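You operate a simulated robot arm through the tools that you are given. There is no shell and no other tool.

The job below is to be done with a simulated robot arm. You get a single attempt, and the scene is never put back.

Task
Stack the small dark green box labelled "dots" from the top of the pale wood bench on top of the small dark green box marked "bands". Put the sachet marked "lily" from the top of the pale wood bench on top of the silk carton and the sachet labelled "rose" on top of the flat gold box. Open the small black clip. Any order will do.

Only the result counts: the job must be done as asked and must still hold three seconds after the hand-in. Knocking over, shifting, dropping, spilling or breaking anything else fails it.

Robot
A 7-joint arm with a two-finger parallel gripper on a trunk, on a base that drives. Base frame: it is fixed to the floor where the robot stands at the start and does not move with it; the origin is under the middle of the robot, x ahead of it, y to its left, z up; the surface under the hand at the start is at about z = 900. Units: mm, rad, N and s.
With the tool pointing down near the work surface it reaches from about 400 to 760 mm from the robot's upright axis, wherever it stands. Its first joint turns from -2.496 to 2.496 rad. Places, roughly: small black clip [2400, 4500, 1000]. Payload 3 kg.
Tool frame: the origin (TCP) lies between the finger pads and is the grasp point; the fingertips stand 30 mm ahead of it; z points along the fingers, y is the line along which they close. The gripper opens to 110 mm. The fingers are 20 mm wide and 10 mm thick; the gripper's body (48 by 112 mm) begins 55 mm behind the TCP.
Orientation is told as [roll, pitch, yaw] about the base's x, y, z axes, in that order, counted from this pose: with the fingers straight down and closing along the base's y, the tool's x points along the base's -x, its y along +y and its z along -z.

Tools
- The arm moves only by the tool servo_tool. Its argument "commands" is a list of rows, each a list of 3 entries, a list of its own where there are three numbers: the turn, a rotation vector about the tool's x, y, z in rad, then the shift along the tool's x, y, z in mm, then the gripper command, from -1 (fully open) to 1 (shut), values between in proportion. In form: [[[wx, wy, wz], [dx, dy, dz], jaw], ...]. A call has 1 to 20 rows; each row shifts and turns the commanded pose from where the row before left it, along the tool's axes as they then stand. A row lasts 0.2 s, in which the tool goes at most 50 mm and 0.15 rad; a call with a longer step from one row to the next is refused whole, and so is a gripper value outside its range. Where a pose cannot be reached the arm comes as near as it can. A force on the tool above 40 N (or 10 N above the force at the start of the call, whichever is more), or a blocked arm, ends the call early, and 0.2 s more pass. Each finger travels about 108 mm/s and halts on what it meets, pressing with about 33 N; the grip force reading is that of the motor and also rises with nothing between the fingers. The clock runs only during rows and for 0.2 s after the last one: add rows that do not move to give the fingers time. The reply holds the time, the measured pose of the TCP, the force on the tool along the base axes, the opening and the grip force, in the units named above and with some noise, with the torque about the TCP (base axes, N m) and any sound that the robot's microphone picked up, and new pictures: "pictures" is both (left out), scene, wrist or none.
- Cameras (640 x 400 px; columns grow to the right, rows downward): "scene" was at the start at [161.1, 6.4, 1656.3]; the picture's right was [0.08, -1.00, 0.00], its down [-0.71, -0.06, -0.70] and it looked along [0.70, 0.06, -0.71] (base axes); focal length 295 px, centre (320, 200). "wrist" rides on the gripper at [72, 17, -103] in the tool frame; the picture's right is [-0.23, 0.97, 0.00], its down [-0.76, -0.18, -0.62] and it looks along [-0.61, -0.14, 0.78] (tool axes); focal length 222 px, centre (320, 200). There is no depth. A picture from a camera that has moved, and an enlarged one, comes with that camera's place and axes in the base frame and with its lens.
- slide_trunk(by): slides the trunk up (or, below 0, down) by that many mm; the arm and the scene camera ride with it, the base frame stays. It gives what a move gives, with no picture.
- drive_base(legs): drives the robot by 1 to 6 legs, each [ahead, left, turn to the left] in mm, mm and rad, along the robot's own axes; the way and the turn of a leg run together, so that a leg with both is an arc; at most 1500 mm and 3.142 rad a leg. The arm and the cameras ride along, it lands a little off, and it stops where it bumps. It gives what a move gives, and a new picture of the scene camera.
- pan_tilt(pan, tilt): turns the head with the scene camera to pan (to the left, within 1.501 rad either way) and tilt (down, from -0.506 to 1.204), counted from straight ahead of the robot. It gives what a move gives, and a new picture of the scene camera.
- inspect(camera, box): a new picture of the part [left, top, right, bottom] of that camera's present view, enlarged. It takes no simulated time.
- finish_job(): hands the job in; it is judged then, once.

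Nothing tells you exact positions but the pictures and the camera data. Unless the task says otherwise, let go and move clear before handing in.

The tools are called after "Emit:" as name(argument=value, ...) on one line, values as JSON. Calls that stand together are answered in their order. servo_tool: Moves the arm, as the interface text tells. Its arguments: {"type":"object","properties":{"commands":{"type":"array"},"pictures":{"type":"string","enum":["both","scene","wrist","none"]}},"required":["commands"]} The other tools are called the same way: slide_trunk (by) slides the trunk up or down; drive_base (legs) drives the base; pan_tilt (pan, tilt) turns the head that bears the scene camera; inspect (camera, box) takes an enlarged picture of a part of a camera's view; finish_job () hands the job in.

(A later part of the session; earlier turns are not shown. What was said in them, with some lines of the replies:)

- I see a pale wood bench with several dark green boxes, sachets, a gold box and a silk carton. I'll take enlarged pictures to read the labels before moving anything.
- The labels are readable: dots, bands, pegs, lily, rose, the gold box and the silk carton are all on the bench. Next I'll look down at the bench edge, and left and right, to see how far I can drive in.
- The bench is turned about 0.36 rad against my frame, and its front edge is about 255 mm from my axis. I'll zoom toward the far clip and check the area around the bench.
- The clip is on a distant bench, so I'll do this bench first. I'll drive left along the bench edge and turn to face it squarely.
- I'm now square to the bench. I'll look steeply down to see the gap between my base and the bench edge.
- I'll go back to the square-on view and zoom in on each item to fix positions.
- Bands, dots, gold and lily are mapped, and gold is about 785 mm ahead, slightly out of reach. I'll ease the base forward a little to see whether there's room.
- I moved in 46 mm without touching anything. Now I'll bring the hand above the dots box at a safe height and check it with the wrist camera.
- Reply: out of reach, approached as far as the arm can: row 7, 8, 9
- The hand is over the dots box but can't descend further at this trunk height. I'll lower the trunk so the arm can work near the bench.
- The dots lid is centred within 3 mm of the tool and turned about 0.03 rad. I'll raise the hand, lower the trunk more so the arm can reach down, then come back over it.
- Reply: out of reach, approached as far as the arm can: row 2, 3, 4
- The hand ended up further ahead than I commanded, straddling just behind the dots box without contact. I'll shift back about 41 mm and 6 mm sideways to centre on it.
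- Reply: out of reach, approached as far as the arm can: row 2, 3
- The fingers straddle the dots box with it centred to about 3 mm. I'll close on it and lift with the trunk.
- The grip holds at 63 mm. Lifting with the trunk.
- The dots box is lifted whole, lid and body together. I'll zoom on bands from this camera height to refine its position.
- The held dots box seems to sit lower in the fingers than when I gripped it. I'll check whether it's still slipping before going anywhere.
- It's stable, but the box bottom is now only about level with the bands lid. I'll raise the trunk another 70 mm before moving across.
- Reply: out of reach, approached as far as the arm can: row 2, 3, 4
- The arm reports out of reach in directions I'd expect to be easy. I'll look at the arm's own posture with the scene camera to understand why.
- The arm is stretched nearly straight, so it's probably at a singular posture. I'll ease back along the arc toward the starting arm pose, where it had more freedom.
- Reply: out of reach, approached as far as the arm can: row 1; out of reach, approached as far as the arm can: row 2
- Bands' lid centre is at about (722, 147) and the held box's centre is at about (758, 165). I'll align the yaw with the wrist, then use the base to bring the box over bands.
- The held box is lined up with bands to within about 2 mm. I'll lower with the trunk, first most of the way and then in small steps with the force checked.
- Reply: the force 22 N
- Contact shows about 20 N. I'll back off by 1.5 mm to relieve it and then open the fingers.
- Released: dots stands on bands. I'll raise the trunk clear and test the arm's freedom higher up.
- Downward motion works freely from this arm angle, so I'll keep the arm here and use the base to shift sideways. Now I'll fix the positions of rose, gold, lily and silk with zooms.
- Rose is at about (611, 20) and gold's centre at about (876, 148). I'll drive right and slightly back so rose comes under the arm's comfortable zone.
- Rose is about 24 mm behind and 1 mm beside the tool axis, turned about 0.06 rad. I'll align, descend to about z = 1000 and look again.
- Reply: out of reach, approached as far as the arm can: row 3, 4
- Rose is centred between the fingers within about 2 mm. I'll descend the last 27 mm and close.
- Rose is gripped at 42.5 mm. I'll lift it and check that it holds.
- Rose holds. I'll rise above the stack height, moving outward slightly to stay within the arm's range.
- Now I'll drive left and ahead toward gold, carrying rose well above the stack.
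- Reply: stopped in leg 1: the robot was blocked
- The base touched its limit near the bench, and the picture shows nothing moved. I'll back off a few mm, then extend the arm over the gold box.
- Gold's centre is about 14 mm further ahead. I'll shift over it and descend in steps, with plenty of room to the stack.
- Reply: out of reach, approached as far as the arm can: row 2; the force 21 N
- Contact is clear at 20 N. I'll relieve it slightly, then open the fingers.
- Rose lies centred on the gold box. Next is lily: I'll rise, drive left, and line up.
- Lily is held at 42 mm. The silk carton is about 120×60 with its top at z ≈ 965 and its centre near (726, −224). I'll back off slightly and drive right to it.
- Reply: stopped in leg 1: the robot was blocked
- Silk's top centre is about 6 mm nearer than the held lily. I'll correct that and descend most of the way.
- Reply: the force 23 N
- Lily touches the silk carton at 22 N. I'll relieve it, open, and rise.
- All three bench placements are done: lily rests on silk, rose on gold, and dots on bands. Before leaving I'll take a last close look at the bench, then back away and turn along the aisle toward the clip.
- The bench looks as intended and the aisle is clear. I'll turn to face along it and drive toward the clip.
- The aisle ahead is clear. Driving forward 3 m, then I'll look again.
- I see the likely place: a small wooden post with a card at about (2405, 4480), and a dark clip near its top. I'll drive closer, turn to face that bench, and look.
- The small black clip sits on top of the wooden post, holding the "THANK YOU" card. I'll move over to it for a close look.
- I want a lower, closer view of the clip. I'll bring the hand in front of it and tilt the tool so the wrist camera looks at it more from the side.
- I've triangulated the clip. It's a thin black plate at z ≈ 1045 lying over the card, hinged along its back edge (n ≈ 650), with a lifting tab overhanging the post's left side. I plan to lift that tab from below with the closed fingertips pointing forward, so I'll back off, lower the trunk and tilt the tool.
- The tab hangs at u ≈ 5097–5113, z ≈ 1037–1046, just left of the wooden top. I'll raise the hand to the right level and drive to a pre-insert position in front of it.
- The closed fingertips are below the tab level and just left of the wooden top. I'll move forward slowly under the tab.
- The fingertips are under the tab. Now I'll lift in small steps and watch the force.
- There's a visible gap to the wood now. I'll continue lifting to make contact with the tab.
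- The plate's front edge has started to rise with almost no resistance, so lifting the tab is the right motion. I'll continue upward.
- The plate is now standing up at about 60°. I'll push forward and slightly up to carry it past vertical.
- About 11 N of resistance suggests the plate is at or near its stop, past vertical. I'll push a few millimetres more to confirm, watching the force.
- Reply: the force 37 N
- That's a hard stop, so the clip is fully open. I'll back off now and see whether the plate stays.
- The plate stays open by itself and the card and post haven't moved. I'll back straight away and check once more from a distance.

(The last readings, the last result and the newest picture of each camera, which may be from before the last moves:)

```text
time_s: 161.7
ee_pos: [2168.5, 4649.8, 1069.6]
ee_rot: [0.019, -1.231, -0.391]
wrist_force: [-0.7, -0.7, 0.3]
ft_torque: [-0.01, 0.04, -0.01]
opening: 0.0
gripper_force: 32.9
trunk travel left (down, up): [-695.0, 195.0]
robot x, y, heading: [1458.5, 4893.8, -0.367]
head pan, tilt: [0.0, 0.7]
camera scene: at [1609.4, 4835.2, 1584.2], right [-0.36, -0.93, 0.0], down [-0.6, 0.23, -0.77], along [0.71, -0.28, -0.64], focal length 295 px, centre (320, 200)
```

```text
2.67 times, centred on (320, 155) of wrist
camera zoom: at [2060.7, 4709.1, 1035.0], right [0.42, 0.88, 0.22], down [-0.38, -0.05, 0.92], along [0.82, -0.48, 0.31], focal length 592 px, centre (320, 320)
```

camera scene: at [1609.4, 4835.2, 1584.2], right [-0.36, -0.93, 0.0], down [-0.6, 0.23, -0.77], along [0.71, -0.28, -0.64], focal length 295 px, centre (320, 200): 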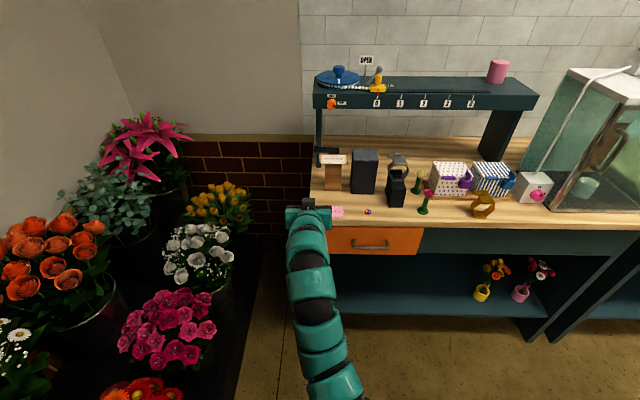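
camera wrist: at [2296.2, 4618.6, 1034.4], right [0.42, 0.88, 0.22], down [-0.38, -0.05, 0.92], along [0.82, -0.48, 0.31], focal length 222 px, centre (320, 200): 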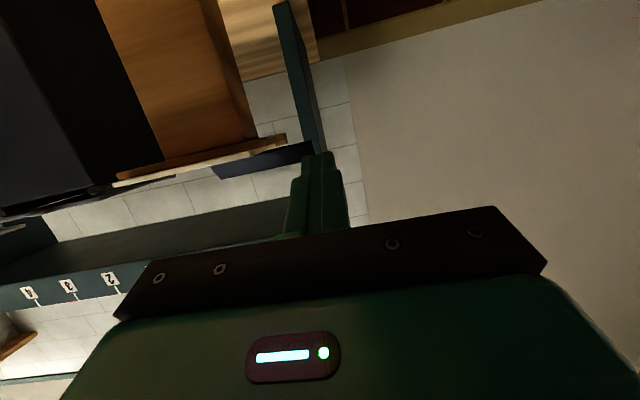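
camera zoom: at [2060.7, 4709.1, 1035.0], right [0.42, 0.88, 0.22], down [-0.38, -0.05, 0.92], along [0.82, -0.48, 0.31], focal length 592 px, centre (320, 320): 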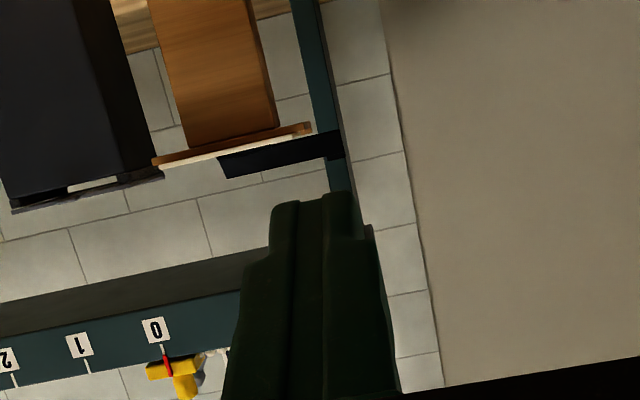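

The clip stands open with the plate upright. Before handing in, I'll look back down the aisle at the first bench.

Emit:
pan_tilt(pan=-1.45, tilt=0.2)

Emit:
inspect(camera="scene", box=[200, 140, 320, 220])

```text
time_s: 163.3
ee_pos: [2168.9, 4647.5, 1069.3]
ee_rot: [0.022, -1.232, -0.391]
wrist_force: [0.8, 0.2, 0.0]
ft_torque: [0.04, 0.0, 0.01]
opening: 0.0
gripper_force: 33.1
trunk travel left (down, up): [-695.0, 195.0]
robot x, y, heading: [1452.1, 4894.0, -0.368]
head pan, tilt: [-1.45, 0.201]
camera scene: at [1508.5, 4775.0, 1629.4], right [-0.97, 0.24, 0.0], down [0.05, 0.19, -0.98], along [-0.24, -0.95, -0.2], focal length 295 px, centre (320, 200)
```

scene: 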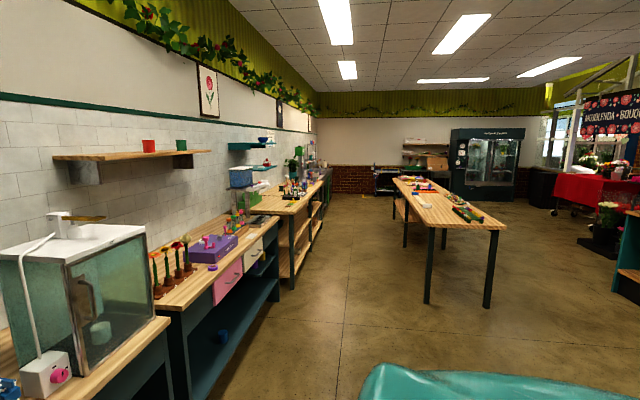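

```text
5.00 times, centred on (260, 180) of scene
camera zoom: at [1508.5, 4775.0, 1629.4], right [-0.97, 0.24, 0.0], down [0.05, 0.19, -0.98], along [-0.24, -0.95, -0.2], focal length 1475 px, centre (620, 300)
```

zoom: 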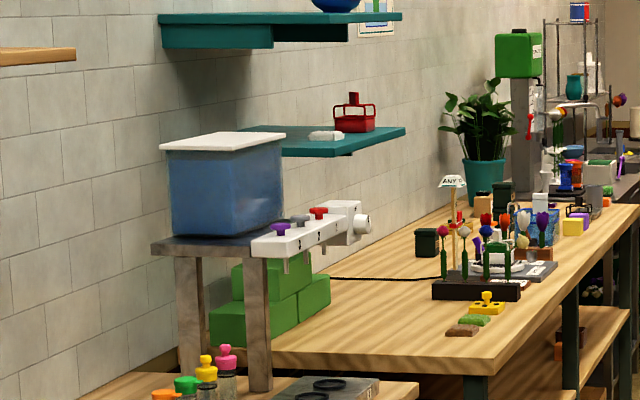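

The dots-on-bands stack is still standing on the first bench. I last saw lily on silk and rose on gold when I was at that bench, and both were settled. The clip is open and the hand is clear of everything, so I'm handing in.

Emit:
finish_job()

```text
The job is handed in.
```

I did all four parts of the job and handed it in; I haven't seen the judging result.

- **Boxes:** the "dots" box is stacked on the "bands" box. I could still see the stack standing just before handing in.
- **Lily:** the "lily" sachet is on the silk carton. It sits about 9 mm behind centre, with its back edge level with the carton's back edge.
- **Rose:** the "rose" sachet is centred on the flat gold box.
- **Clip:** I took the small black clip to be the one holding the "THANK YOU" card on the wooden post. I lifted its plate past upright to a hard stop, and it stayed open once I let go. The card and post didn't move.

My base touched the first bench twice while driving in close, and nothing on it moved in the pictures. I last saw the two sachets up close when I left that bench.
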